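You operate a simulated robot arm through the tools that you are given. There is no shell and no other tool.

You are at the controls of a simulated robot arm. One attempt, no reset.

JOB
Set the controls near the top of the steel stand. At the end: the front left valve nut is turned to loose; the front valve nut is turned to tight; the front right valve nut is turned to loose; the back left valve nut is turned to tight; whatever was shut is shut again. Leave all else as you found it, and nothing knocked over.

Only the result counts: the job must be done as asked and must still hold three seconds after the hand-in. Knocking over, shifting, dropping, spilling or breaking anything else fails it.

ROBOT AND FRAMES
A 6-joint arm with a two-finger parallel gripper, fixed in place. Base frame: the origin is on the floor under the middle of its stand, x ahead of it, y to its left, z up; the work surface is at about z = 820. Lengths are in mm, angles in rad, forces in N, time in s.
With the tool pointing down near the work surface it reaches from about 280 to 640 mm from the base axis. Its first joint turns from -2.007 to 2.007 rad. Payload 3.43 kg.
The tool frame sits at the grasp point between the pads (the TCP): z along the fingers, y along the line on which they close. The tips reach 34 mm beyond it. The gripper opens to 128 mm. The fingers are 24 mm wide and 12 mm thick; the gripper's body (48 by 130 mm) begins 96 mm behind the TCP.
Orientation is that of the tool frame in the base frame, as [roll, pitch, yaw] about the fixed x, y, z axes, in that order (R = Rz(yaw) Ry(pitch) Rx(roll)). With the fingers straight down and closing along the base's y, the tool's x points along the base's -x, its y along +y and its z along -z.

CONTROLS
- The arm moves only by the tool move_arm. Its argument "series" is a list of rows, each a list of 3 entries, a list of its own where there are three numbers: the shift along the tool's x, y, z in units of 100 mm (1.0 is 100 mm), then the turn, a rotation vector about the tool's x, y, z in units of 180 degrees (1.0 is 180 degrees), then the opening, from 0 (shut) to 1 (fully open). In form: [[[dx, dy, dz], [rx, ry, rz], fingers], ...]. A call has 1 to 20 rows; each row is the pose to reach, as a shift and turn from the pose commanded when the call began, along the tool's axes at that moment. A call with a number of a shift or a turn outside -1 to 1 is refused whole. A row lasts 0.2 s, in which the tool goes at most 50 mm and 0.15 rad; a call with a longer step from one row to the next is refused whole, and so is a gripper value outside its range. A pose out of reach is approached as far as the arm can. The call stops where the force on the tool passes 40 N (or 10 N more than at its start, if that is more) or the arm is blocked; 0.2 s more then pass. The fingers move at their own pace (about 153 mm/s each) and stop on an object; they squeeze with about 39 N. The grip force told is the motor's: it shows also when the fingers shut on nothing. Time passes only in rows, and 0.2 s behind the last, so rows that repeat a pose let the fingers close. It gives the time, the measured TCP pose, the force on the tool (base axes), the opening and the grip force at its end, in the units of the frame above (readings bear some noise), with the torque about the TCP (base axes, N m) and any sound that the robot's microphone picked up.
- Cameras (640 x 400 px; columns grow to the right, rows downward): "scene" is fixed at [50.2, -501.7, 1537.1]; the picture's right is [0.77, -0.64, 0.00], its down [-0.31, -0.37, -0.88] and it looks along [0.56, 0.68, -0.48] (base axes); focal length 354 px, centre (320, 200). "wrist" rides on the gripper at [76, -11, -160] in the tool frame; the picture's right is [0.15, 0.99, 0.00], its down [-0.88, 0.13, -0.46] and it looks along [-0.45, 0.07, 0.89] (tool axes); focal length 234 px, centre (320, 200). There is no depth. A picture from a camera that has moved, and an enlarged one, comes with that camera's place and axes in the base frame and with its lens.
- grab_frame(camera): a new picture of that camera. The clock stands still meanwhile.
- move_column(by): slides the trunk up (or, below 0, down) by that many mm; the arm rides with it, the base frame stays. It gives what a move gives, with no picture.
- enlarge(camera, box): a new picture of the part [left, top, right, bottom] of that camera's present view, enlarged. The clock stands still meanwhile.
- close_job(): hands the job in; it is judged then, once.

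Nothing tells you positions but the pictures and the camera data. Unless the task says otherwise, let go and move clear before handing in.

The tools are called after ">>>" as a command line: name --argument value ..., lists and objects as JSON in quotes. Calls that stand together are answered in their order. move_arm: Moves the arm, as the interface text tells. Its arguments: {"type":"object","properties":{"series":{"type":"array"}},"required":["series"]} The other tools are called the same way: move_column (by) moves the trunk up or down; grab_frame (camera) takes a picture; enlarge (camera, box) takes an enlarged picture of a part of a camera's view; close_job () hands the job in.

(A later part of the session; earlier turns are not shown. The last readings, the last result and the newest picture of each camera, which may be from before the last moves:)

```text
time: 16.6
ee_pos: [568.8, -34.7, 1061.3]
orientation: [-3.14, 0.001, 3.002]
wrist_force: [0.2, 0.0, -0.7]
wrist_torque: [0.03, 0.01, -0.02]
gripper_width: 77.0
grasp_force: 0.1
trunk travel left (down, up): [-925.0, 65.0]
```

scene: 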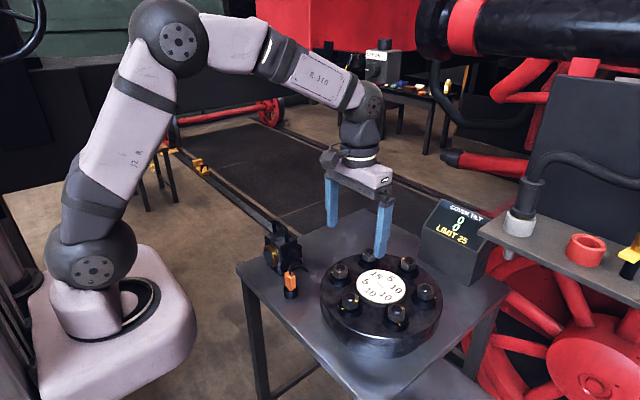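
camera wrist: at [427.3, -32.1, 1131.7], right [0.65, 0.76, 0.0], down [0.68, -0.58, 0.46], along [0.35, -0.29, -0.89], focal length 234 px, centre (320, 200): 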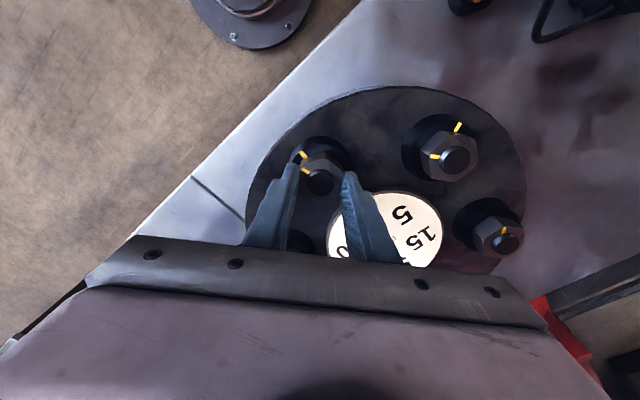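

>>> move_arm --series '[[[-0.1, 0.08, 0], [0, 0, -0.042], 0.6], [[-0.2, 0.16, 0], [0, 0, -0.084], 0.6], [[-0.31, 0.24, 0], [0, 0, -0.126], 0.6], [[-0.42, 0.32, 0], [0, 0, -0.168], 0.6], [[-0.52, 0.4, 0], [0, 0, -0.21], 0.6], [[-0.63, 0.48, 0], [0, 0, -0.252], 0.6], [[-0.73, 0.557, 0], [0, 0, -0.294], 0.6], [[-0.73, 0.557, 0], [0, 0, -0.294], 0.6]]'

>>> grab_frame --camera "wrist"

>>> grab_frame --camera "scene"

```text
time: 18.4
ee_pos: [646.1, 8.4, 1062.4]
orientation: [3.141, 0.0, -2.358]
wrist_force: [-0.6, -0.6, 0.3]
wrist_torque: [0.0, 0.03, -0.01]
gripper_width: 77.1
grasp_force: 0.1
trunk travel left (down, up): [-925.0, 65.0]
```

```text
taken
camera wrist: at [600.5, -51.6, 1222.2], right [-0.8, 0.6, 0.0], down [0.53, 0.71, 0.46], along [0.27, 0.37, -0.89], focal length 234 px, centre (320, 200)
```

wrist: 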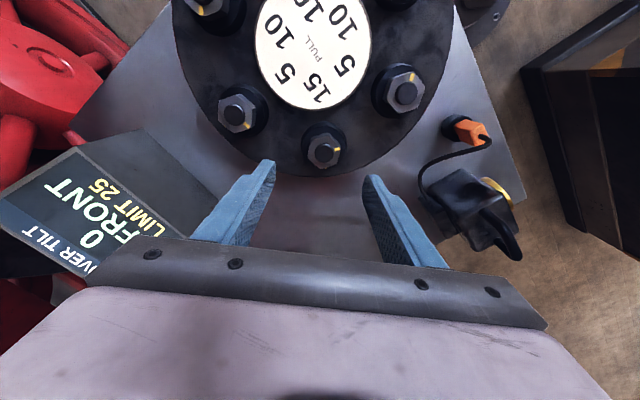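

```text
taken
```

scene: 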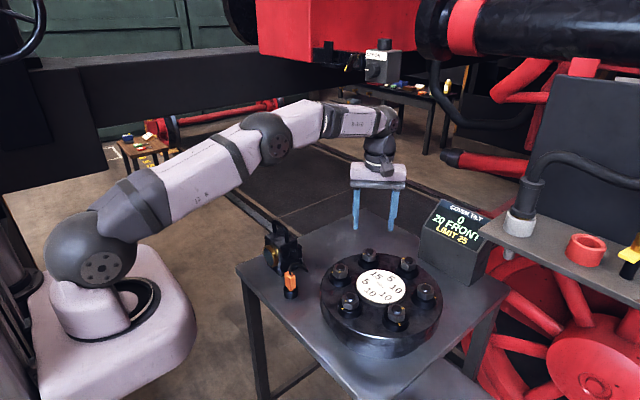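

I reached the pose above the back left nut. I'll enlarge the view to measure its centre.

>>> enlarge --camera "wrist" --box '[285, 115, 365, 185]'

>>> enlarge --camera "wrist" --box '[180, 0, 460, 200]'

```text
5.71 times, centred on (325, 150) of wrist
camera zoom: at [600.5, -51.6, 1222.2], right [-0.8, 0.6, 0.0], down [0.53, 0.71, 0.46], along [0.27, 0.37, -0.89], focal length 1338 px, centre (291, 486)
```

zoom: 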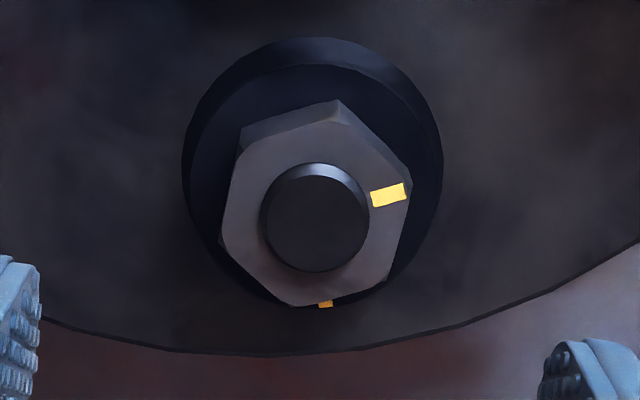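

```text
2.00 times, centred on (320, 100) of wrist
camera zoom: at [600.5, -51.6, 1222.2], right [-0.8, 0.6, 0.0], down [0.53, 0.71, 0.46], along [0.27, 0.37, -0.89], focal length 468 px, centre (320, 400)
```

zoom: 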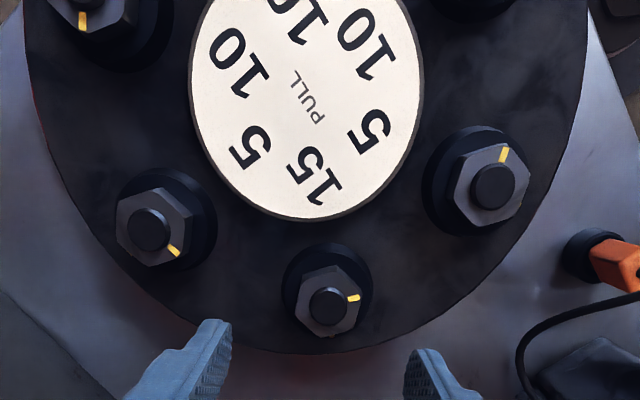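

The back left stud is at about (642, 12.5), roughly 6 mm toward tool +y. I'll correct this, descend to just above it, and look again.

>>> move_arm --series '[[[0.005, 0.03, 0.1], [0, 0, 0.0056], 0.6], [[0.009, 0.058, 0.25], [0, 0, 0.0056], 0.6], [[0.009, 0.058, 0.45], [0, 0, 0.0056], 0.6], [[0.009, 0.058, 0.6], [0, 0, 0.0056], 0.5], [[0.009, 0.058, 0.6], [0, 0, 0.0056], 0.5]]'

>>> enlarge --camera "wrist" --box '[265, 120, 375, 200]'

>>> enlarge --camera "scene" --box '[325, 200, 425, 300]'

```text
time: 19.6
ee_pos: [643.3, 11.5, 1001.1]
orientation: [3.141, 0.001, -2.378]
wrist_force: [-0.5, -0.1, -1.3]
wrist_torque: [0.0, -0.02, 0.01]
gripper_width: 63.7
grasp_force: 0.1
trunk travel left (down, up): [-925.0, 65.0]
```

```text
5.00 times, centred on (320, 160) of wrist
camera zoom: at [594.5, -47.7, 1162.1], right [-0.79, 0.61, 0.0], down [0.54, 0.7, 0.46], along [0.28, 0.36, -0.89], focal length 1171 px, centre (320, 400)
```

zoom: 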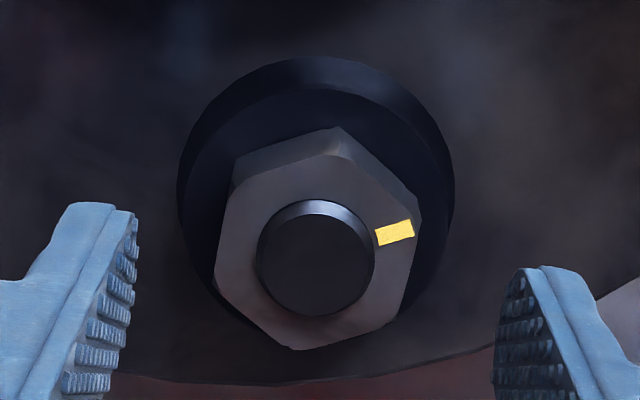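

```text
4.00 times, centred on (375, 250) of scene
camera zoom: at [50.2, -501.7, 1537.1], right [0.77, -0.64, 0.0], down [-0.31, -0.37, -0.88], along [0.56, 0.68, -0.48], focal length 1418 px, centre (100, 0)
```

zoom: 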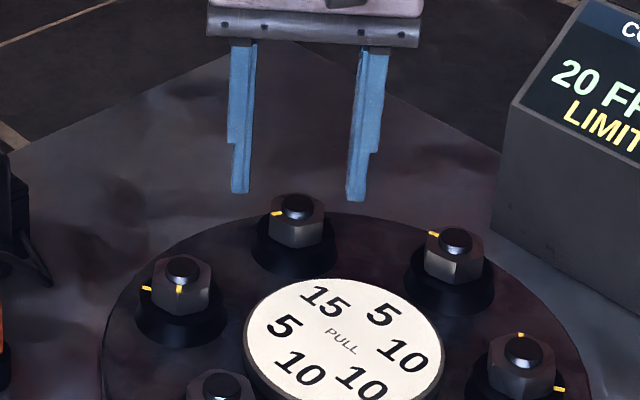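

The stud is within 1 mm of centre. I'll apply the small bias learned on the front nut, descend to z≈972, and close on the back left nut.

>>> move_arm --series '[[[0.015, -0.013, 0.0], [0, 0, 0], 0.5], [[0.015, -0.013, 0.1], [0, 0, 0], 0.5], [[0.015, -0.013, 0.2], [0, 0, 0], 0.5], [[0.015, -0.013, 0.3], [0, 0, 0], 0.5], [[0.015, -0.013, 0.3], [0, 0, 0], 0.5]]'

>>> enlarge --camera "wrist" --box '[265, 130, 375, 210]'

>>> enlarge --camera "scene" --box '[325, 220, 405, 300]'

```text
time: 20.8
ee_pos: [643.9, 10.8, 973.0]
orientation: [-3.141, 0.0, -2.377]
wrist_force: [-0.1, 0.9, 0.8]
wrist_torque: [0.01, 0.02, -0.01]
gripper_width: 64.1
grasp_force: 0.0
trunk travel left (down, up): [-925.0, 65.0]
```

```text
5.00 times, centred on (320, 170) of wrist
camera zoom: at [595.2, -48.8, 1131.8], right [-0.79, 0.61, 0.0], down [0.54, 0.7, 0.46], along [0.28, 0.36, -0.89], focal length 1171 px, centre (320, 350)
```

zoom: 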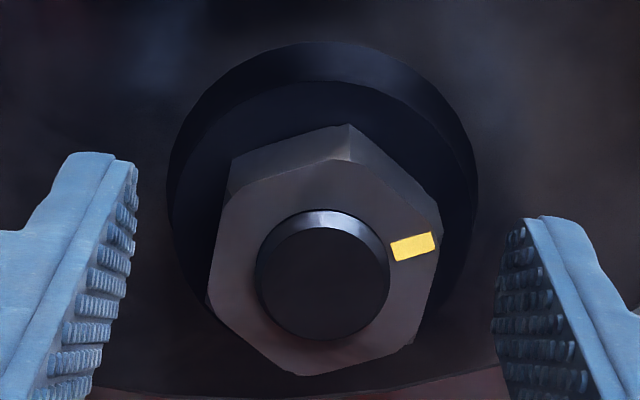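

```text
5.00 times, centred on (365, 260) of scene
camera zoom: at [50.2, -501.7, 1537.1], right [0.77, -0.64, 0.0], down [-0.31, -0.37, -0.88], along [0.56, 0.68, -0.48], focal length 1772 px, centre (95, -100)
```

zoom: 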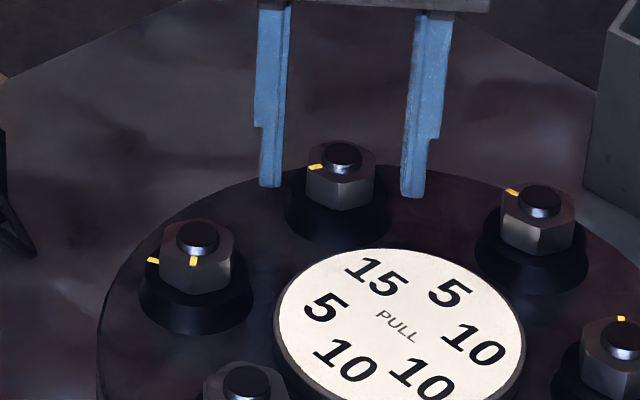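

The stud sits where the front nut's did when gripped, so alignment is good. I'll close on the nut and turn it only the first 15°.

>>> move_arm --series '[[[0, 0, 0.0], [0, 0, 0], 0.3], [[0, 0, 0.0], [0, 0, 0], 0.0], [[0, 0, 0.0], [0, 0, 0], 0.0], [[0, 0, 0.0], [0, 0, 0], 0.0], [[0, 0, 0], [0, 0, 0.02], 0.0], [[0, 0, 0], [0, 0, 0.04], 0.0], [[0, 0, 0], [0, 0, 0.06], 0.0], [[0, 0, 0], [0, 0, 0.083], 0.0]]'

>>> enlarge --camera "wrist" --box '[265, 130, 375, 210]'

>>> enlarge --camera "scene" --box '[410, 180, 500, 270]'

```text
time: 22.6
ee_pos: [643.7, 11.0, 971.5]
orientation: [3.14, 0.001, -2.639]
wrist_force: [-0.6, 3.0, -0.6]
wrist_torque: [-0.08, 0.23, 0.02]
gripper_width: 35.5
grasp_force: 45.1
trunk travel left (down, up): [-925.0, 65.0]
```

```text
5.00 times, centred on (320, 170) of wrist
camera zoom: at [581.0, -34.6, 1131.6], right [-0.61, 0.8, 0.0], down [0.71, 0.54, 0.46], along [0.36, 0.28, -0.89], focal length 1171 px, centre (320, 350)
```

zoom: 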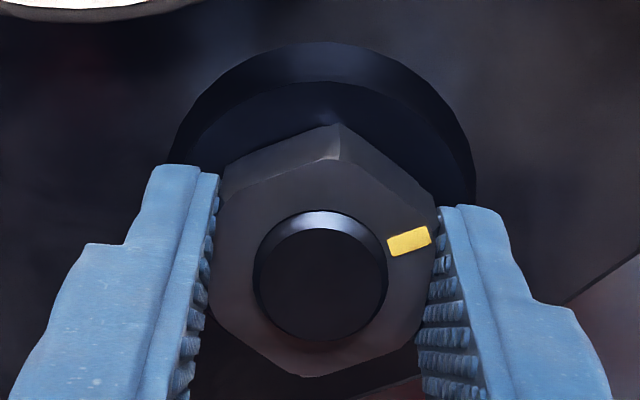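

```text
4.44 times, centred on (455, 225) of scene
camera zoom: at [50.2, -501.7, 1537.1], right [0.77, -0.64, 0.0], down [-0.31, -0.37, -0.88], along [0.56, 0.68, -0.48], focal length 1576 px, centre (-280, 89)
```

zoom: 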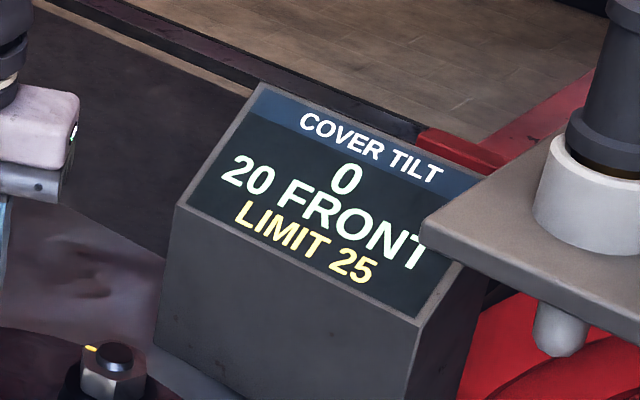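

The back left nut turns freely and forces are low. I'll go to about 60° total, still below where the front nut began to load, and check the display.

>>> move_arm --series '[[[0, 0, 0], [0, 0, 0.035], 0.0], [[0, 0, 0], [0, 0, 0.07], 0.0], [[0, 0, 0], [0, 0, 0.105], 0.0], [[0, 0, 0], [0, 0, 0.14], 0.0], [[0, 0, 0], [0, 0, 0.175], 0.0], [[0, 0, 0], [0, 0, 0.21], 0.0], [[0, 0, 0], [0, 0, 0.24], 0.0]]'

>>> enlarge --camera "scene" --box '[410, 180, 500, 270]'

```text
time: 24.2
ee_pos: [643.4, 10.7, 971.1]
orientation: [-3.141, -0.001, 2.891]
wrist_force: [-0.4, 5.1, -1.1]
wrist_torque: [0.24, 0.04, 0.01]
gripper_width: 35.3
grasp_force: 44.9
trunk travel left (down, up): [-925.0, 65.0]
```

```text
4.44 times, centred on (455, 225) of scene
camera zoom: at [50.2, -501.7, 1537.1], right [0.77, -0.64, 0.0], down [-0.31, -0.37, -0.88], along [0.56, 0.68, -0.48], focal length 1576 px, centre (-280, 89)
```

zoom: 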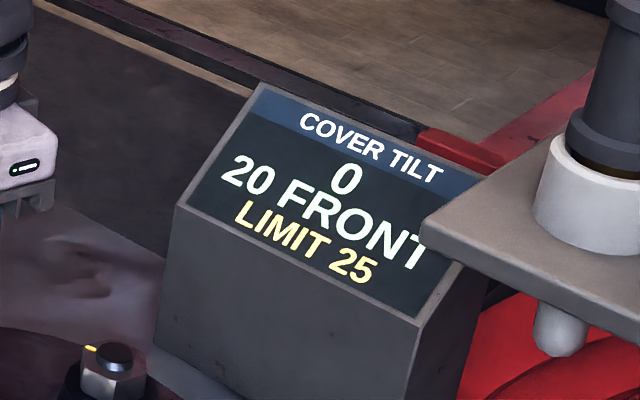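

Still no change at 58°. From here I'll go in steps of about 10° and read the display each time.

>>> move_arm --series '[[[0, 0, 0], [0, 0, 0.02], 0.0], [[0, 0, 0], [0, 0, 0.04], 0.0], [[0, 0, 0], [0, 0, 0.06], 0.0]]'

>>> enlarge --camera "scene" --box '[410, 180, 500, 270]'

```text
time: 25.0
ee_pos: [644.0, 11.3, 972.0]
orientation: [-3.139, 0.001, 2.702]
wrist_force: [-1.4, 3.5, -5.9]
wrist_torque: [-0.07, -0.9, 0.0]
gripper_width: 35.4
grasp_force: 44.7
trunk travel left (down, up): [-925.0, 65.0]
```

```text
4.44 times, centred on (455, 225) of scene
camera zoom: at [50.2, -501.7, 1537.1], right [0.77, -0.64, 0.0], down [-0.31, -0.37, -0.88], along [0.56, 0.68, -0.48], focal length 1576 px, centre (-280, 89)
```

zoom: 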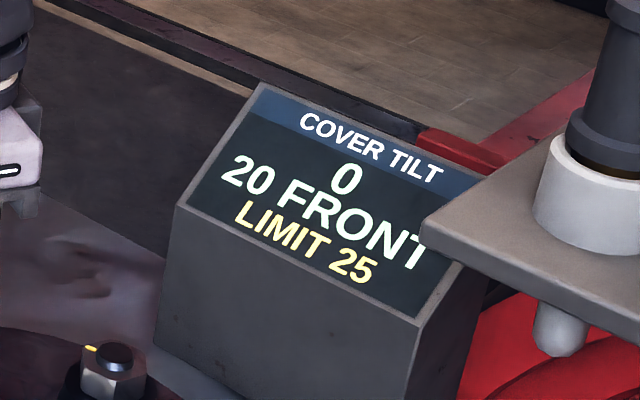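

>>> move_arm --series '[[[0, 0, 0], [0, 0, 0.02], 0.0], [[0, 0, 0], [0, 0, 0.04], 0.0]]'

>>> enlarge --camera "scene" --box '[410, 180, 500, 270]'

```text
time: 25.6
ee_pos: [643.8, 10.4, 970.5]
orientation: [-3.141, -0.002, 2.576]
wrist_force: [-3.1, 3.2, -5.7]
wrist_torque: [-0.32, -0.47, 0.02]
gripper_width: 35.6
grasp_force: 45.2
trunk travel left (down, up): [-925.0, 65.0]
```

```text
4.44 times, centred on (455, 225) of scene
camera zoom: at [50.2, -501.7, 1537.1], right [0.77, -0.64, 0.0], down [-0.31, -0.37, -0.88], along [0.56, 0.68, -0.48], focal length 1576 px, centre (-280, 89)
```

zoom: 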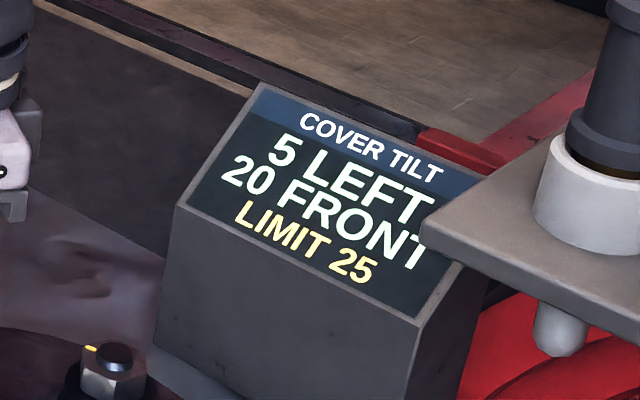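

The display now shows 5 LEFT / 20 FRONT at about 76°, so this nut mostly tilts the cover left. I'll continue in 5° steps and stop if left gets near 25.

>>> move_arm --series '[[[0, 0, 0], [0, 0, 0.014], 0.0], [[0, 0, 0], [0, 0, 0.028], 0.0]]'

>>> enlarge --camera "scene" --box '[410, 180, 500, 270]'

```text
time: 26.2
ee_pos: [642.8, 10.8, 971.1]
orientation: [-3.141, -0.002, 2.489]
wrist_force: [-2.4, 2.3, -6.4]
wrist_torque: [0.07, 0.31, 0.04]
gripper_width: 35.6
grasp_force: 45.0
trunk travel left (down, up): [-925.0, 65.0]
```

```text
4.44 times, centred on (455, 225) of scene
camera zoom: at [50.2, -501.7, 1537.1], right [0.77, -0.64, 0.0], down [-0.31, -0.37, -0.88], along [0.56, 0.68, -0.48], focal length 1576 px, centre (-280, 89)
```

zoom: 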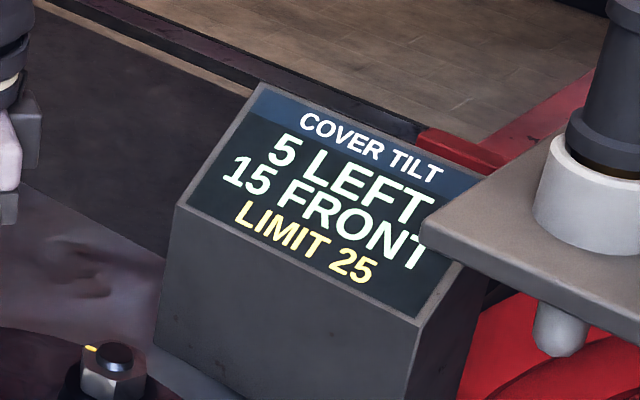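

>>> move_arm --series '[[[0, 0, 0], [0, 0, 0.014], 0.0], [[0, 0, 0], [0, 0, 0.028], 0.0]]'

>>> enlarge --camera "scene" --box '[410, 180, 500, 270]'

```text
time: 26.8
ee_pos: [642.9, 10.9, 971.8]
orientation: [-3.138, -0.002, 2.402]
wrist_force: [-3.1, 2.6, -5.9]
wrist_torque: [0.28, 0.14, 0.04]
gripper_width: 35.7
grasp_force: 45.0
trunk travel left (down, up): [-925.0, 65.0]
```

```text
4.44 times, centred on (455, 225) of scene
camera zoom: at [50.2, -501.7, 1537.1], right [0.77, -0.64, 0.0], down [-0.31, -0.37, -0.88], along [0.56, 0.68, -0.48], focal length 1576 px, centre (-280, 89)
```

zoom: 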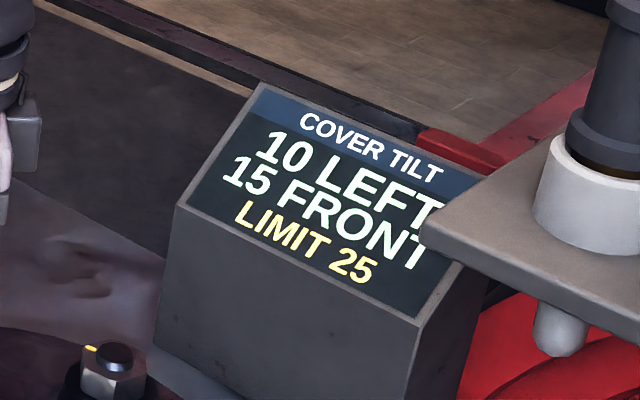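

Now at 10 LEFT / 15 FRONT at about 86°. I'll continue in small steps.

>>> move_arm --series '[[[0, 0, 0], [0, 0, 0.01], 0.0], [[0, 0, 0], [0, 0, 0.02], 0.0]]'

>>> enlarge --camera "scene" --box '[410, 180, 500, 270]'

>>> enlarge --camera "wrist" --box '[265, 130, 375, 210]'

```text
time: 27.4
ee_pos: [642.6, 11.0, 971.6]
orientation: [-3.14, 0.0, 2.336]
wrist_force: [-5.6, 0.7, -7.1]
wrist_torque: [0.01, -0.12, 0.03]
gripper_width: 35.7
grasp_force: 45.2
trunk travel left (down, up): [-925.0, 65.0]
```

```text
4.44 times, centred on (455, 225) of scene
camera zoom: at [50.2, -501.7, 1537.1], right [0.77, -0.64, 0.0], down [-0.31, -0.37, -0.88], along [0.56, 0.68, -0.48], focal length 1576 px, centre (-280, 89)
```

zoom: 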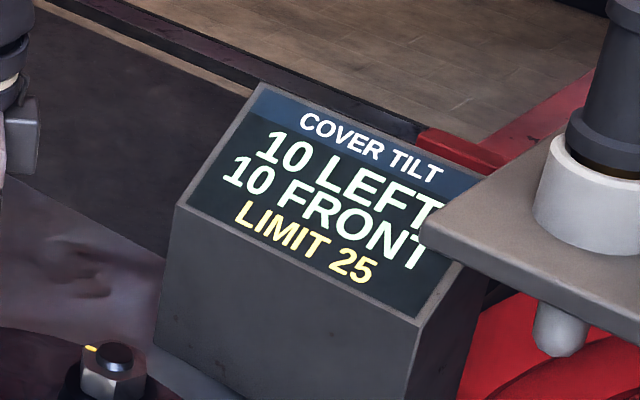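

```text
5.00 times, centred on (320, 170) of wrist
camera zoom: at [581.6, 58.0, 1131.4], right [0.61, 0.79, 0.0], down [0.71, -0.54, 0.45], along [0.36, -0.28, -0.89], focal length 1171 px, centre (320, 350)
```

zoom: 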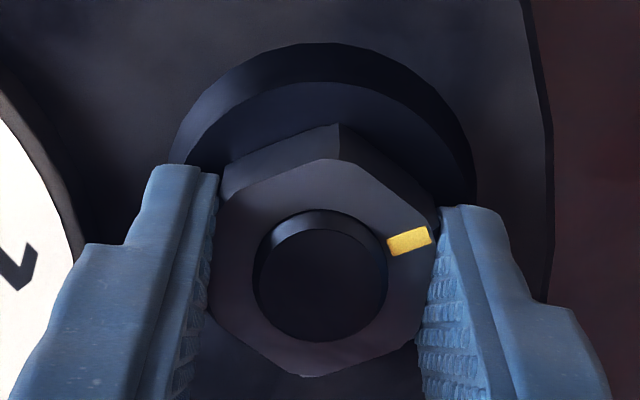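

The left and front values are changing together, which points to a final reading of about 15 LEFT / 5 FRONT, well within the limit. I'll continue towards the stop.

>>> move_arm --series '[[[0, 0, 0], [0, 0, 0.02], 0.0], [[0, 0, 0], [0, 0, 0.04], 0.0], [[0, 0, 0], [0, 0, 0.06], 0.0], [[0, 0, 0], [0, 0, 0.07], 0.0]]'

>>> enlarge --camera "scene" --box '[410, 180, 500, 270]'

>>> enlarge --camera "scene" --box '[300, 220, 460, 370]'

```text
time: 28.4
ee_pos: [643.2, 10.4, 971.7]
orientation: [-3.141, -0.001, 2.117]
wrist_force: [-7.5, -0.5, -9.7]
wrist_torque: [-0.2, 0.16, 0.03]
gripper_width: 35.5
grasp_force: 45.3
trunk travel left (down, up): [-925.0, 65.0]
```

```text
4.44 times, centred on (455, 225) of scene
camera zoom: at [50.2, -501.7, 1537.1], right [0.77, -0.64, 0.0], down [-0.31, -0.37, -0.88], along [0.56, 0.68, -0.48], focal length 1576 px, centre (-280, 89)
```

zoom: 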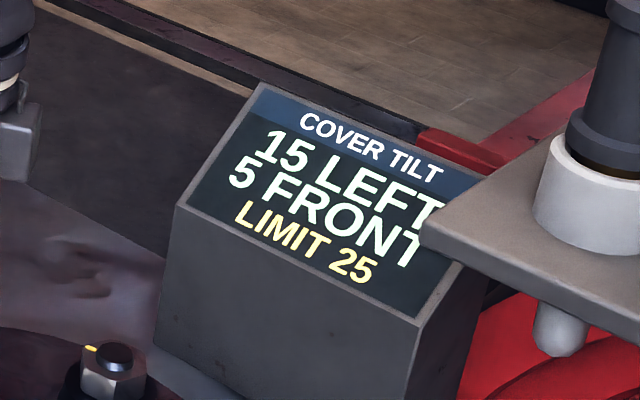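

```text
2.67 times, centred on (380, 295) of scene
camera zoom: at [50.2, -501.7, 1537.1], right [0.77, -0.64, 0.0], down [-0.31, -0.37, -0.88], along [0.56, 0.68, -0.48], focal length 945 px, centre (160, -53)
```

zoom: 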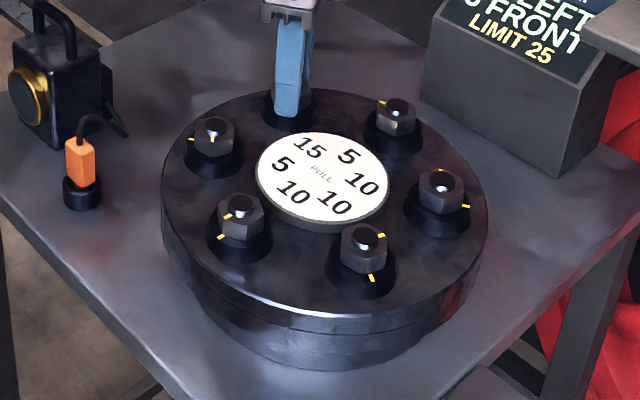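

The display reads 15 LEFT / 5 FRONT as expected. I'll finish the last few degrees to the stop.

>>> move_arm --series '[[[0, 0, 0], [0, 0, 0.01], 0.0], [[0, 0, 0], [0, 0, 0.02], 0.0], [[0, 0, 0], [0, 0, 0.02], 0.0]]'

>>> enlarge --camera "scene" --box '[410, 180, 500, 270]'

```text
time: 29.2
ee_pos: [643.5, 9.9, 971.2]
orientation: [-3.139, 0.001, 2.058]
wrist_force: [-6.5, -2.6, -10.6]
wrist_torque: [-0.36, -0.03, 1.45]
gripper_width: 35.9
grasp_force: 45.3
trunk travel left (down, up): [-925.0, 65.0]
```

```text
4.44 times, centred on (455, 225) of scene
camera zoom: at [50.2, -501.7, 1537.1], right [0.77, -0.64, 0.0], down [-0.31, -0.37, -0.88], along [0.56, 0.68, -0.48], focal length 1576 px, centre (-280, 89)
```

zoom: 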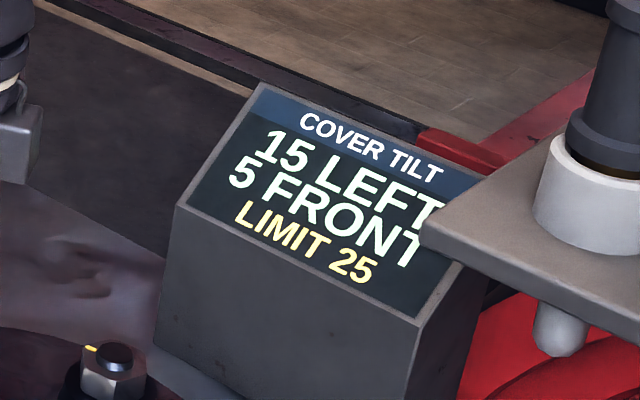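

The back left nut is also at its stop, with torque rising to 1.45 N·m and tilt steady at 15 LEFT / 5 FRONT. I'll unwind slightly, release, and lift clear.

>>> move_arm --series '[[[0, 0, 0], [0, 0, -0.016], 0.0], [[0, 0, 0], [0, 0, -0.016], 0.25], [[0, 0, 0], [0, 0, -0.016], 0.5], [[0, 0, 0], [0, 0, -0.016], 0.5], [[0, 0, -0.2], [0, 0, -0.016], 0.5], [[0, 0, -0.5], [0, 0, -0.016], 0.5], [[0, 0, -0.95], [0, 0, -0.016], 0.5], [[0, 0, -0.95], [0, 0, -0.016], 0.5]]'

>>> enlarge --camera "scene" --box '[300, 220, 460, 370]'

>>> grab_frame --camera "wrist"

>>> enlarge --camera "scene" --box '[410, 180, 500, 270]'

```text
time: 31.0
ee_pos: [643.3, 10.4, 1067.5]
orientation: [3.141, 0.0, 2.106]
wrist_force: [0.0, -0.1, -0.3]
wrist_torque: [-0.04, -0.01, 0.01]
gripper_width: 64.0
grasp_force: 0.1
trunk travel left (down, up): [-925.0, 65.0]
```

```text
2.67 times, centred on (380, 295) of scene
camera zoom: at [50.2, -501.7, 1537.1], right [0.77, -0.64, 0.0], down [-0.31, -0.37, -0.88], along [0.56, 0.68, -0.48], focal length 945 px, centre (160, -53)
```

zoom: 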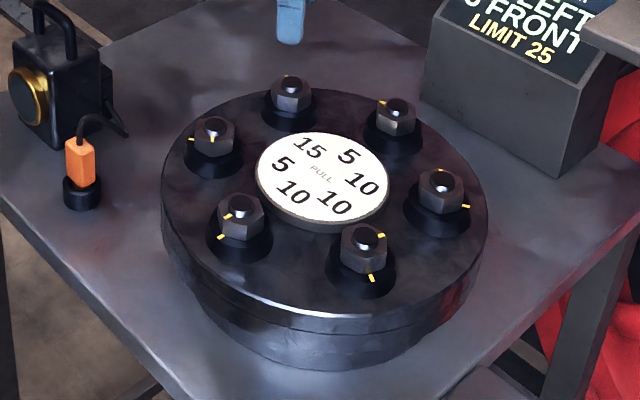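

```text
taken
camera wrist: at [594.1, 70.7, 1227.5], right [0.78, 0.63, 0.0], down [0.56, -0.69, 0.46], along [0.29, -0.35, -0.89], focal length 234 px, centre (320, 200)
```

wrist: 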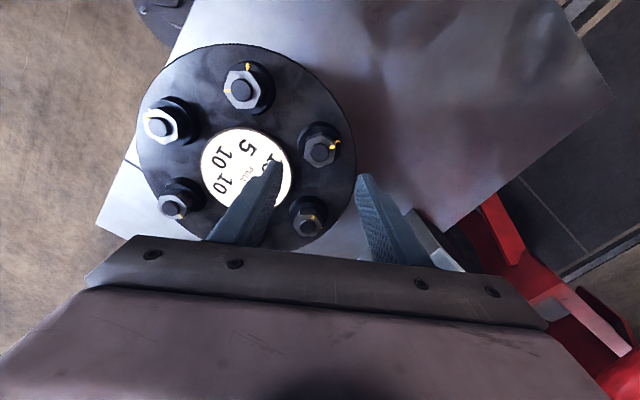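

```text
4.44 times, centred on (455, 225) of scene
camera zoom: at [50.2, -501.7, 1537.1], right [0.77, -0.64, 0.0], down [-0.31, -0.37, -0.88], along [0.56, 0.68, -0.48], focal length 1576 px, centre (-280, 89)
```

zoom: 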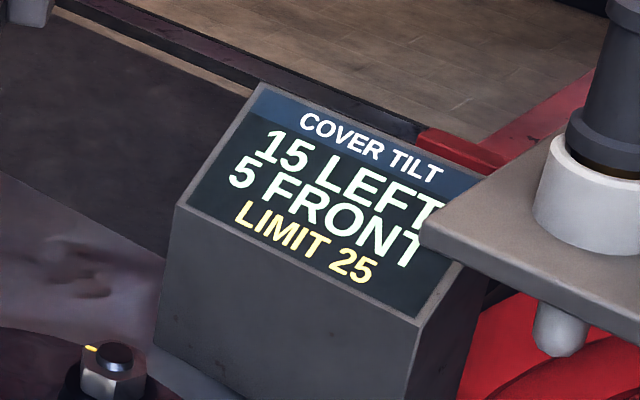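

Both target nuts are tight and the tilt is within the limit. Next I'll verify that the front left and front right nuts really sit at the same loose offset as the untouched ones.

>>> enlarge --camera "wrist" --box '[210, 55, 280, 125]'

>>> enlarge --camera "wrist" --box '[285, 110, 355, 180]'

>>> enlarge --camera "wrist" --box '[140, 170, 210, 240]'

>>> enlarge --camera "wrist" --box '[135, 85, 205, 155]'

```text
5.71 times, centred on (245, 90) of wrist
camera zoom: at [594.1, 70.7, 1227.5], right [0.78, 0.63, 0.0], down [0.56, -0.69, 0.46], along [0.29, -0.35, -0.89], focal length 1338 px, centre (749, 829)
```

zoom: 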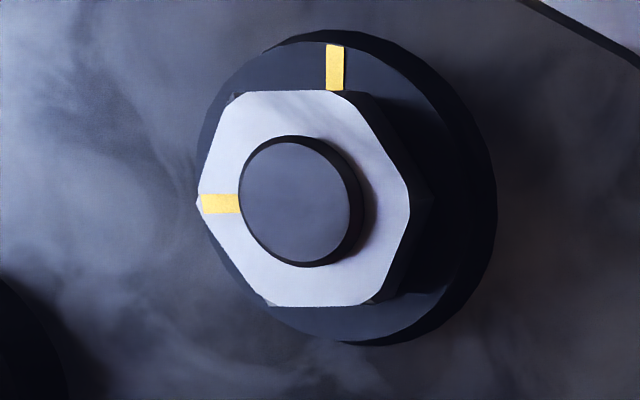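

```text
5.71 times, centred on (320, 145) of wrist
camera zoom: at [594.1, 70.7, 1227.5], right [0.78, 0.63, 0.0], down [0.56, -0.69, 0.46], along [0.29, -0.35, -0.89], focal length 1338 px, centre (320, 514)
```

zoom: 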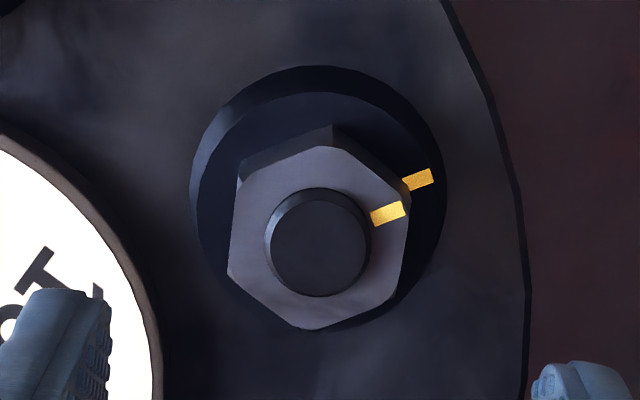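

```text
5.71 times, centred on (175, 205) of wrist
camera zoom: at [594.1, 70.7, 1227.5], right [0.78, 0.63, 0.0], down [0.56, -0.69, 0.46], along [0.29, -0.35, -0.89], focal length 1338 px, centre (1149, 171)
```

zoom: 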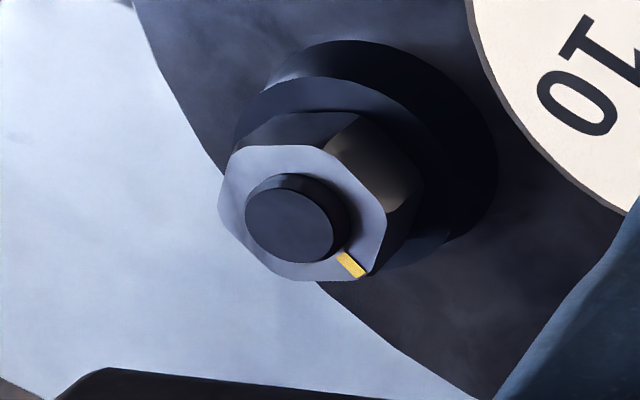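

```text
5.71 times, centred on (170, 120) of wrist
camera zoom: at [594.1, 70.7, 1227.5], right [0.78, 0.63, 0.0], down [0.56, -0.69, 0.46], along [0.29, -0.35, -0.89], focal length 1338 px, centre (1177, 657)
```

zoom: 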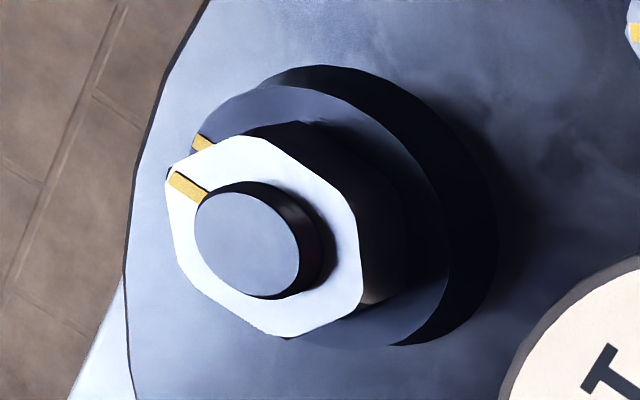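

The front left and front right nuts sit at the same offset the front nut had when it was loose. To be sure that is the fully loose end, I'll move to the front left nut and test gently for a stop in the loosening direction.

>>> move_arm --series '[[[0.09, -0.15, 0], [0, 0, -0.037], 0.6], [[0.18, -0.3, 0], [0, 0, -0.074], 0.6], [[0.27, -0.45, 0], [0, 0, -0.11], 0.6], [[0.36, -0.6, 0], [0, 0, -0.147], 0.6], [[0.45, -0.75, 0], [0, 0, -0.184], 0.6], [[0.539, -0.908, 0], [0, 0, -0.22], 0.6], [[0.539, -0.908, 0], [0, 0, -0.22], 0.6]]'

>>> grab_frame --camera "wrist"

>>> enlarge --camera "wrist" --box '[285, 115, 365, 185]'

```text
time: 32.6
ee_pos: [538.2, 8.0, 1066.4]
orientation: [3.141, 0.0, 2.799]
wrist_force: [1.0, -0.3, -0.1]
wrist_torque: [0.01, -0.03, 0.0]
gripper_width: 76.9
grasp_force: 0.1
trunk travel left (down, up): [-925.0, 65.0]
```

```text
taken
camera wrist: at [461.2, 24.0, 1226.6], right [0.19, 0.98, 0.0], down [0.87, -0.17, 0.46], along [0.45, -0.09, -0.89], focal length 234 px, centre (320, 200)
```

wrist: 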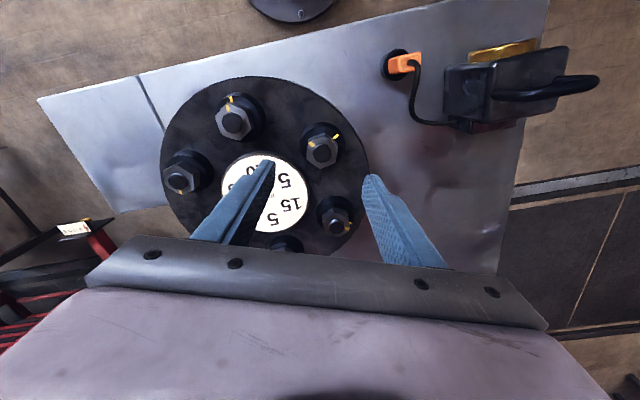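

```text
5.71 times, centred on (325, 150) of wrist
camera zoom: at [461.2, 24.0, 1226.6], right [0.19, 0.98, 0.0], down [0.87, -0.17, 0.46], along [0.45, -0.09, -0.89], focal length 1338 px, centre (291, 486)
```

zoom: 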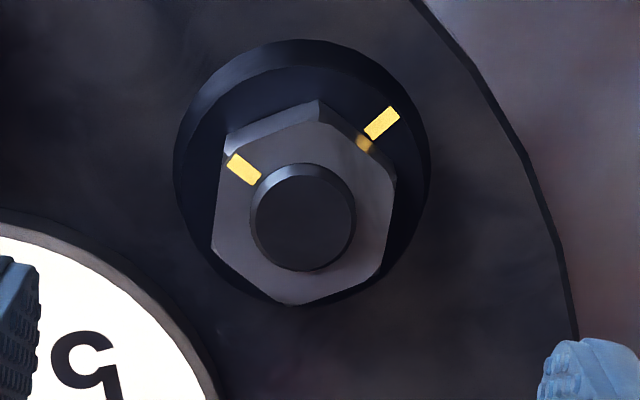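

The front left nut has the same offset as the front nut had, within about 1°. I'll descend around it to test for the loose-end stop.

>>> move_arm --series '[[[0.018, 0.017, 0.15], [0, 0, -0.008], 0.5], [[0.018, 0.017, 0.35], [0, 0, -0.008], 0.5], [[0.018, 0.017, 0.55], [0, 0, -0.008], 0.5], [[0.018, 0.017, 0.65], [0, 0, -0.008], 0.5], [[0.018, 0.017, 0.65], [0, 0, -0.008], 0.5]]'

>>> enlarge --camera "wrist" --box '[265, 120, 375, 200]'

```text
time: 33.8
ee_pos: [537.5, 12.4, 1002.0]
orientation: [-3.14, 0.0, 2.823]
wrist_force: [-0.1, -0.8, -0.3]
wrist_torque: [-0.02, -0.03, -0.01]
gripper_width: 63.8
grasp_force: 0.1
trunk travel left (down, up): [-925.0, 65.0]
```

```text
5.00 times, centred on (320, 160) of wrist
camera zoom: at [459.7, 25.5, 1162.1], right [0.17, 0.99, 0.0], down [0.88, -0.15, 0.46], along [0.45, -0.08, -0.89], focal length 1171 px, centre (320, 400)
```

zoom: 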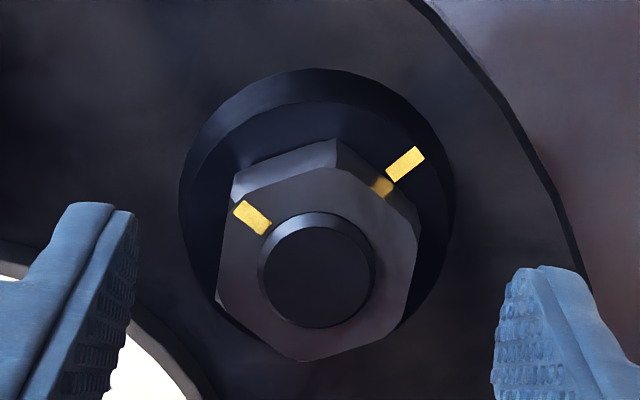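

>>> move_arm --series '[[[-0.005, -0.012, 0.0], [0, 0, 0], 0.5], [[-0.005, -0.012, 0.12], [0, 0, 0], 0.5], [[-0.005, -0.012, 0.24], [0, 0, 0], 0.5], [[-0.005, -0.012, 0.3], [0, 0, 0], 0.5], [[-0.005, -0.012, 0.3], [0, 0, 0], 0.25], [[-0.005, -0.012, 0.3], [0, 0, 0], 0.0], [[-0.005, -0.012, 0.3], [0, 0, 0], 0.0], [[-0.005, -0.012, 0.3], [0, 0, 0], 0.0]]'

>>> enlarge --camera "wrist" --box '[265, 130, 375, 210]'

```text
time: 35.6
ee_pos: [535.8, 10.9, 972.2]
orientation: [3.14, 0.0, 2.823]
wrist_force: [1.0, -0.6, 0.4]
wrist_torque: [-0.05, -0.12, -0.01]
gripper_width: 35.4
grasp_force: 44.7
trunk travel left (down, up): [-925.0, 65.0]
```

```text
5.00 times, centred on (320, 170) of wrist
camera zoom: at [459.8, 25.0, 1132.6], right [0.17, 0.99, 0.0], down [0.88, -0.15, 0.46], along [0.45, -0.08, -0.89], focal length 1171 px, centre (320, 350)
```

zoom: 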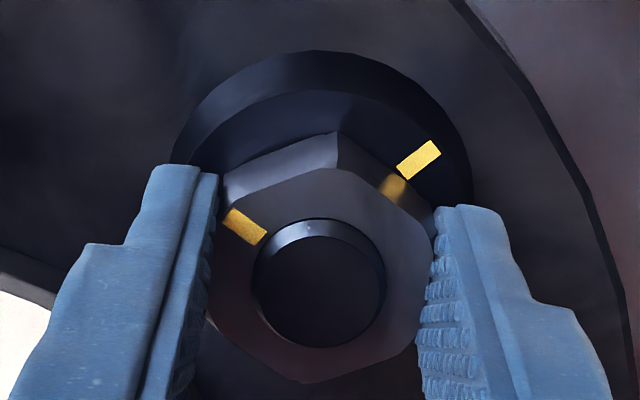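

The grip is clean with almost no side force. I'll test 4° in the loosening direction and read the torque.

>>> move_arm --series '[[[0, 0, 0], [0, 0, -0.011], 0.0], [[0, 0, 0], [0, 0, -0.022], 0.0], [[0, 0, 0], [0, 0, -0.022], 0.0]]'

>>> enlarge --camera "wrist" --box '[265, 130, 375, 210]'

```text
time: 36.4
ee_pos: [535.6, 11.6, 972.7]
orientation: [3.141, 0.0, 2.892]
wrist_force: [0.0, -0.3, 5.3]
wrist_torque: [0.1, 0.5, 0.01]
gripper_width: 35.3
grasp_force: 45.0
trunk travel left (down, up): [-925.0, 65.0]
```

```text
5.00 times, centred on (320, 170) of wrist
camera zoom: at [459.0, 19.6, 1132.6], right [0.1, 0.99, 0.0], down [0.89, -0.09, 0.46], along [0.45, -0.05, -0.89], focal length 1171 px, centre (320, 350)
```

zoom: 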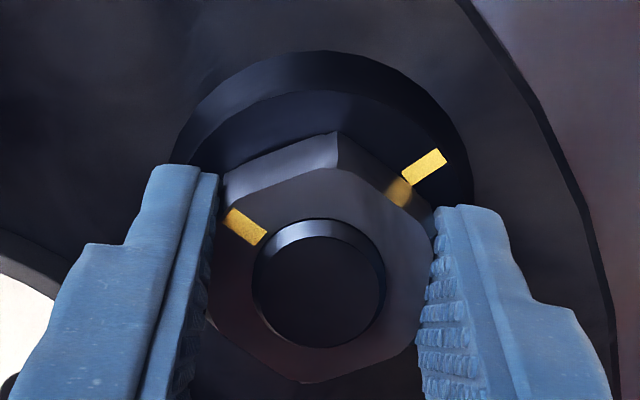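

It turned 4° with no resistance, so the starting position was not a hard stop. I'll go a little further to look for the real end.

>>> move_arm --series '[[[0, 0, 0], [0, 0, -0.017], 0.0], [[0, 0, 0], [0, 0, -0.034], 0.0], [[0, 0, 0], [0, 0, -0.034], 0.0]]'

>>> enlarge --camera "wrist" --box '[265, 130, 375, 210]'

>>> enlarge --camera "scene" --box '[410, 180, 500, 270]'

```text
time: 37.2
ee_pos: [536.6, 9.5, 972.5]
orientation: [3.141, 0.002, 2.997]
wrist_force: [1.5, 2.3, 8.3]
wrist_torque: [0.24, 0.59, -0.03]
gripper_width: 35.2
grasp_force: 45.9
trunk travel left (down, up): [-925.0, 65.0]
```

```text
5.00 times, centred on (320, 170) of wrist
camera zoom: at [458.5, 11.3, 1132.5], right [0.0, 1.0, 0.0], down [0.89, 0.0, 0.46], along [0.46, 0.0, -0.89], focal length 1171 px, centre (320, 350)
```

zoom: 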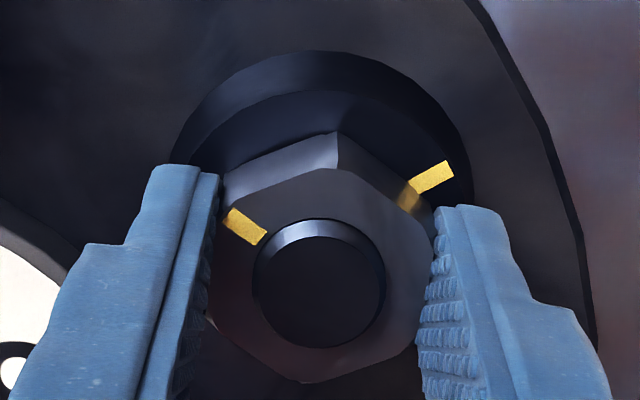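

```text
4.44 times, centred on (455, 225) of scene
camera zoom: at [50.2, -501.7, 1537.1], right [0.77, -0.64, 0.0], down [-0.31, -0.37, -0.88], along [0.56, 0.68, -0.48], focal length 1576 px, centre (-280, 89)
```

zoom: 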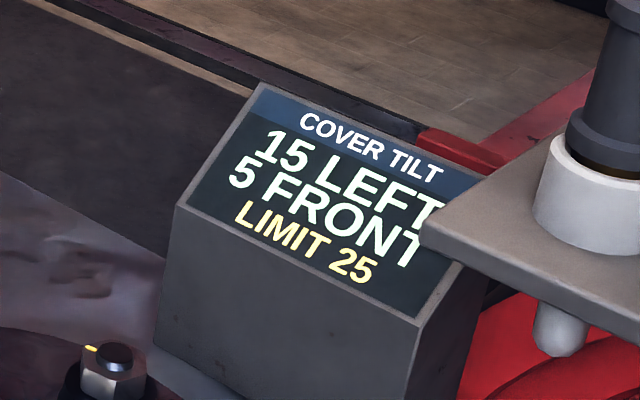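

Still free at +10°. I'll try a few degrees more; a nearby end stop would settle it, otherwise I'll return it to where it was.

>>> move_arm --series '[[[0, 0, 0], [0, 0, -0.014], 0.0], [[0, 0, 0], [0, 0, -0.028], 0.0], [[0, 0, 0], [0, 0, -0.028], 0.0]]'

>>> enlarge --camera "wrist" --box '[265, 130, 375, 210]'

```text
time: 38.0
ee_pos: [535.1, 11.0, 971.7]
orientation: [3.142, 0.002, 3.088]
wrist_force: [2.4, 1.6, 10.6]
wrist_torque: [0.03, 0.46, -0.03]
gripper_width: 35.7
grasp_force: 44.9
trunk travel left (down, up): [-925.0, 65.0]
```

```text
5.00 times, centred on (320, 170) of wrist
camera zoom: at [458.7, 4.5, 1132.5], right [-0.09, 1.0, 0.0], down [0.89, 0.08, 0.46], along [0.46, 0.04, -0.89], focal length 1171 px, centre (320, 350)
```

zoom: 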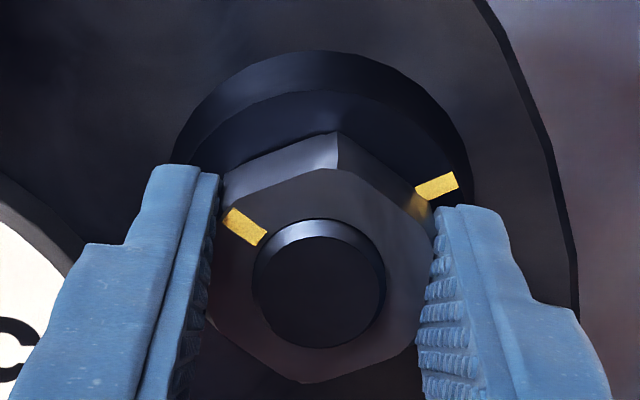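

There is no stop even at +15°, so the starting angle may be a neutral middle position, with tight to one side and loose to the other. That would also explain why four nuts are listed. I'll keep loosening this nut and watch the display; its pull is only 5, so the tilt stays well within the limit.

>>> move_arm --series '[[[0, 0, 0], [0, 0, -0.035], 0.0], [[0, 0, 0], [0, 0, -0.07], 0.0], [[0, 0, 0], [0, 0, -0.105], 0.0], [[0, 0, 0], [0, 0, -0.14], 0.0], [[0, 0, 0], [0, 0, -0.167], 0.0]]'

>>> enlarge --camera "wrist" --box '[265, 130, 375, 210]'

>>> enlarge --camera "scene" --box '[410, 180, 500, 270]'

```text
time: 39.2
ee_pos: [536.8, 10.7, 973.3]
orientation: [-3.14, 0.003, -2.669]
wrist_force: [2.3, -4.9, 13.8]
wrist_torque: [-0.35, 0.45, -0.05]
gripper_width: 35.7
grasp_force: 45.2
trunk travel left (down, up): [-925.0, 65.0]
```

```text
5.00 times, centred on (320, 170) of wrist
camera zoom: at [472.6, -33.4, 1132.6], right [-0.58, 0.81, 0.0], down [0.72, 0.52, 0.46], along [0.37, 0.26, -0.89], focal length 1171 px, centre (320, 350)
```

zoom: 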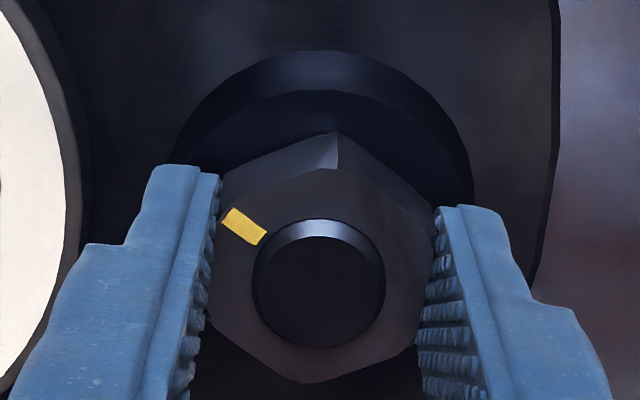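

```text
4.44 times, centred on (455, 225) of scene
camera zoom: at [50.2, -501.7, 1537.1], right [0.77, -0.64, 0.0], down [-0.31, -0.37, -0.88], along [0.56, 0.68, -0.48], focal length 1576 px, centre (-280, 89)
```

zoom: 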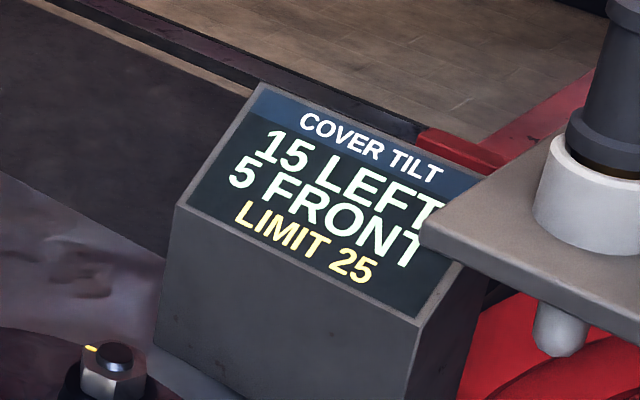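

It's free at +45°, well past any margin, so the start was a neutral position. I'll continue and watch for the display to respond, as it did on the other side at about 75–100°.

>>> move_arm --series '[[[0, -0.003, -0.008], [0, 0, -0.03], 0.0], [[0, -0.003, -0.008], [0, 0, -0.065], 0.0], [[0, -0.003, -0.008], [0, 0, -0.1], 0.0], [[0, -0.003, -0.008], [0, 0, -0.135], 0.0], [[0, -0.003, -0.008], [0, 0, -0.167], 0.0]]'

>>> enlarge --camera "wrist" --box '[265, 130, 375, 210]'

>>> enlarge --camera "scene" --box '[410, 180, 500, 270]'

```text
time: 40.4
ee_pos: [537.7, 9.8, 972.2]
orientation: [3.141, 0.002, -2.145]
wrist_force: [2.7, -5.2, 10.2]
wrist_torque: [0.47, -0.36, -0.03]
gripper_width: 35.5
grasp_force: 45.1
trunk travel left (down, up): [-925.0, 65.0]
```

```text
5.00 times, centred on (320, 170) of wrist
camera zoom: at [503.8, -59.3, 1132.9], right [-0.91, 0.41, 0.0], down [0.37, 0.81, 0.46], along [0.19, 0.42, -0.89], focal length 1171 px, centre (320, 350)
```

zoom: 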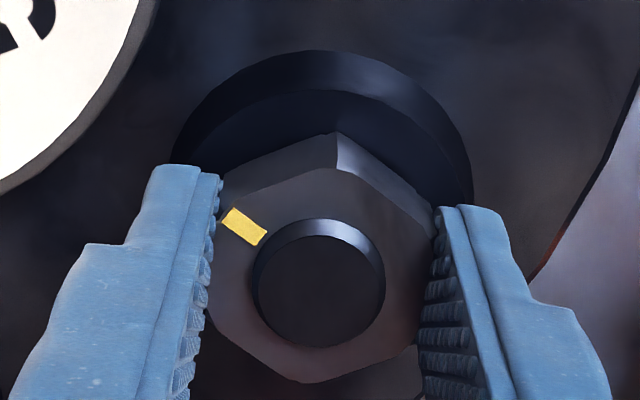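

```text
4.44 times, centred on (455, 225) of scene
camera zoom: at [50.2, -501.7, 1537.1], right [0.77, -0.64, 0.0], down [-0.31, -0.37, -0.88], along [0.56, 0.68, -0.48], focal length 1576 px, centre (-280, 89)
```

zoom: 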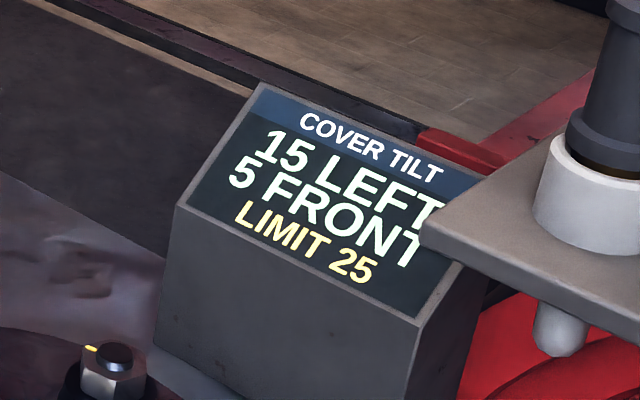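

>>> move_arm --series '[[[0, 0, -0.006], [0, 0, -0.03], 0.0], [[0, 0, -0.006], [0, 0, -0.06], 0.0], [[0, 0, -0.006], [0, 0, -0.083], 0.0]]'

>>> enlarge --camera "scene" --box '[410, 180, 500, 270]'

```text
time: 41.2
ee_pos: [537.3, 9.8, 973.7]
orientation: [3.142, 0.0, -1.887]
wrist_force: [5.0, -4.5, 6.8]
wrist_torque: [0.24, -0.32, -0.03]
gripper_width: 35.5
grasp_force: 45.5
trunk travel left (down, up): [-925.0, 65.0]
```

```text
4.44 times, centred on (455, 225) of scene
camera zoom: at [50.2, -501.7, 1537.1], right [0.77, -0.64, 0.0], down [-0.31, -0.37, -0.88], along [0.56, 0.68, -0.48], focal length 1576 px, centre (-280, 89)
```

zoom: 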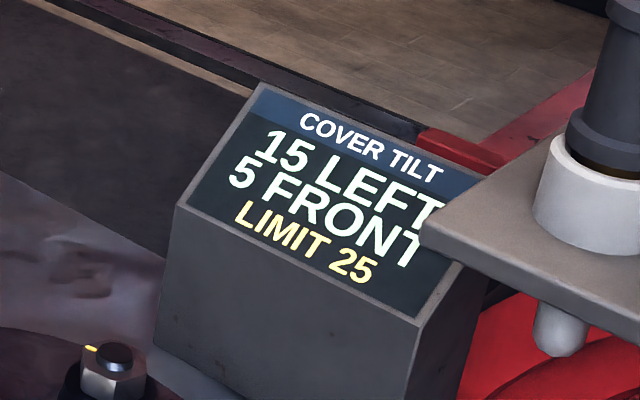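

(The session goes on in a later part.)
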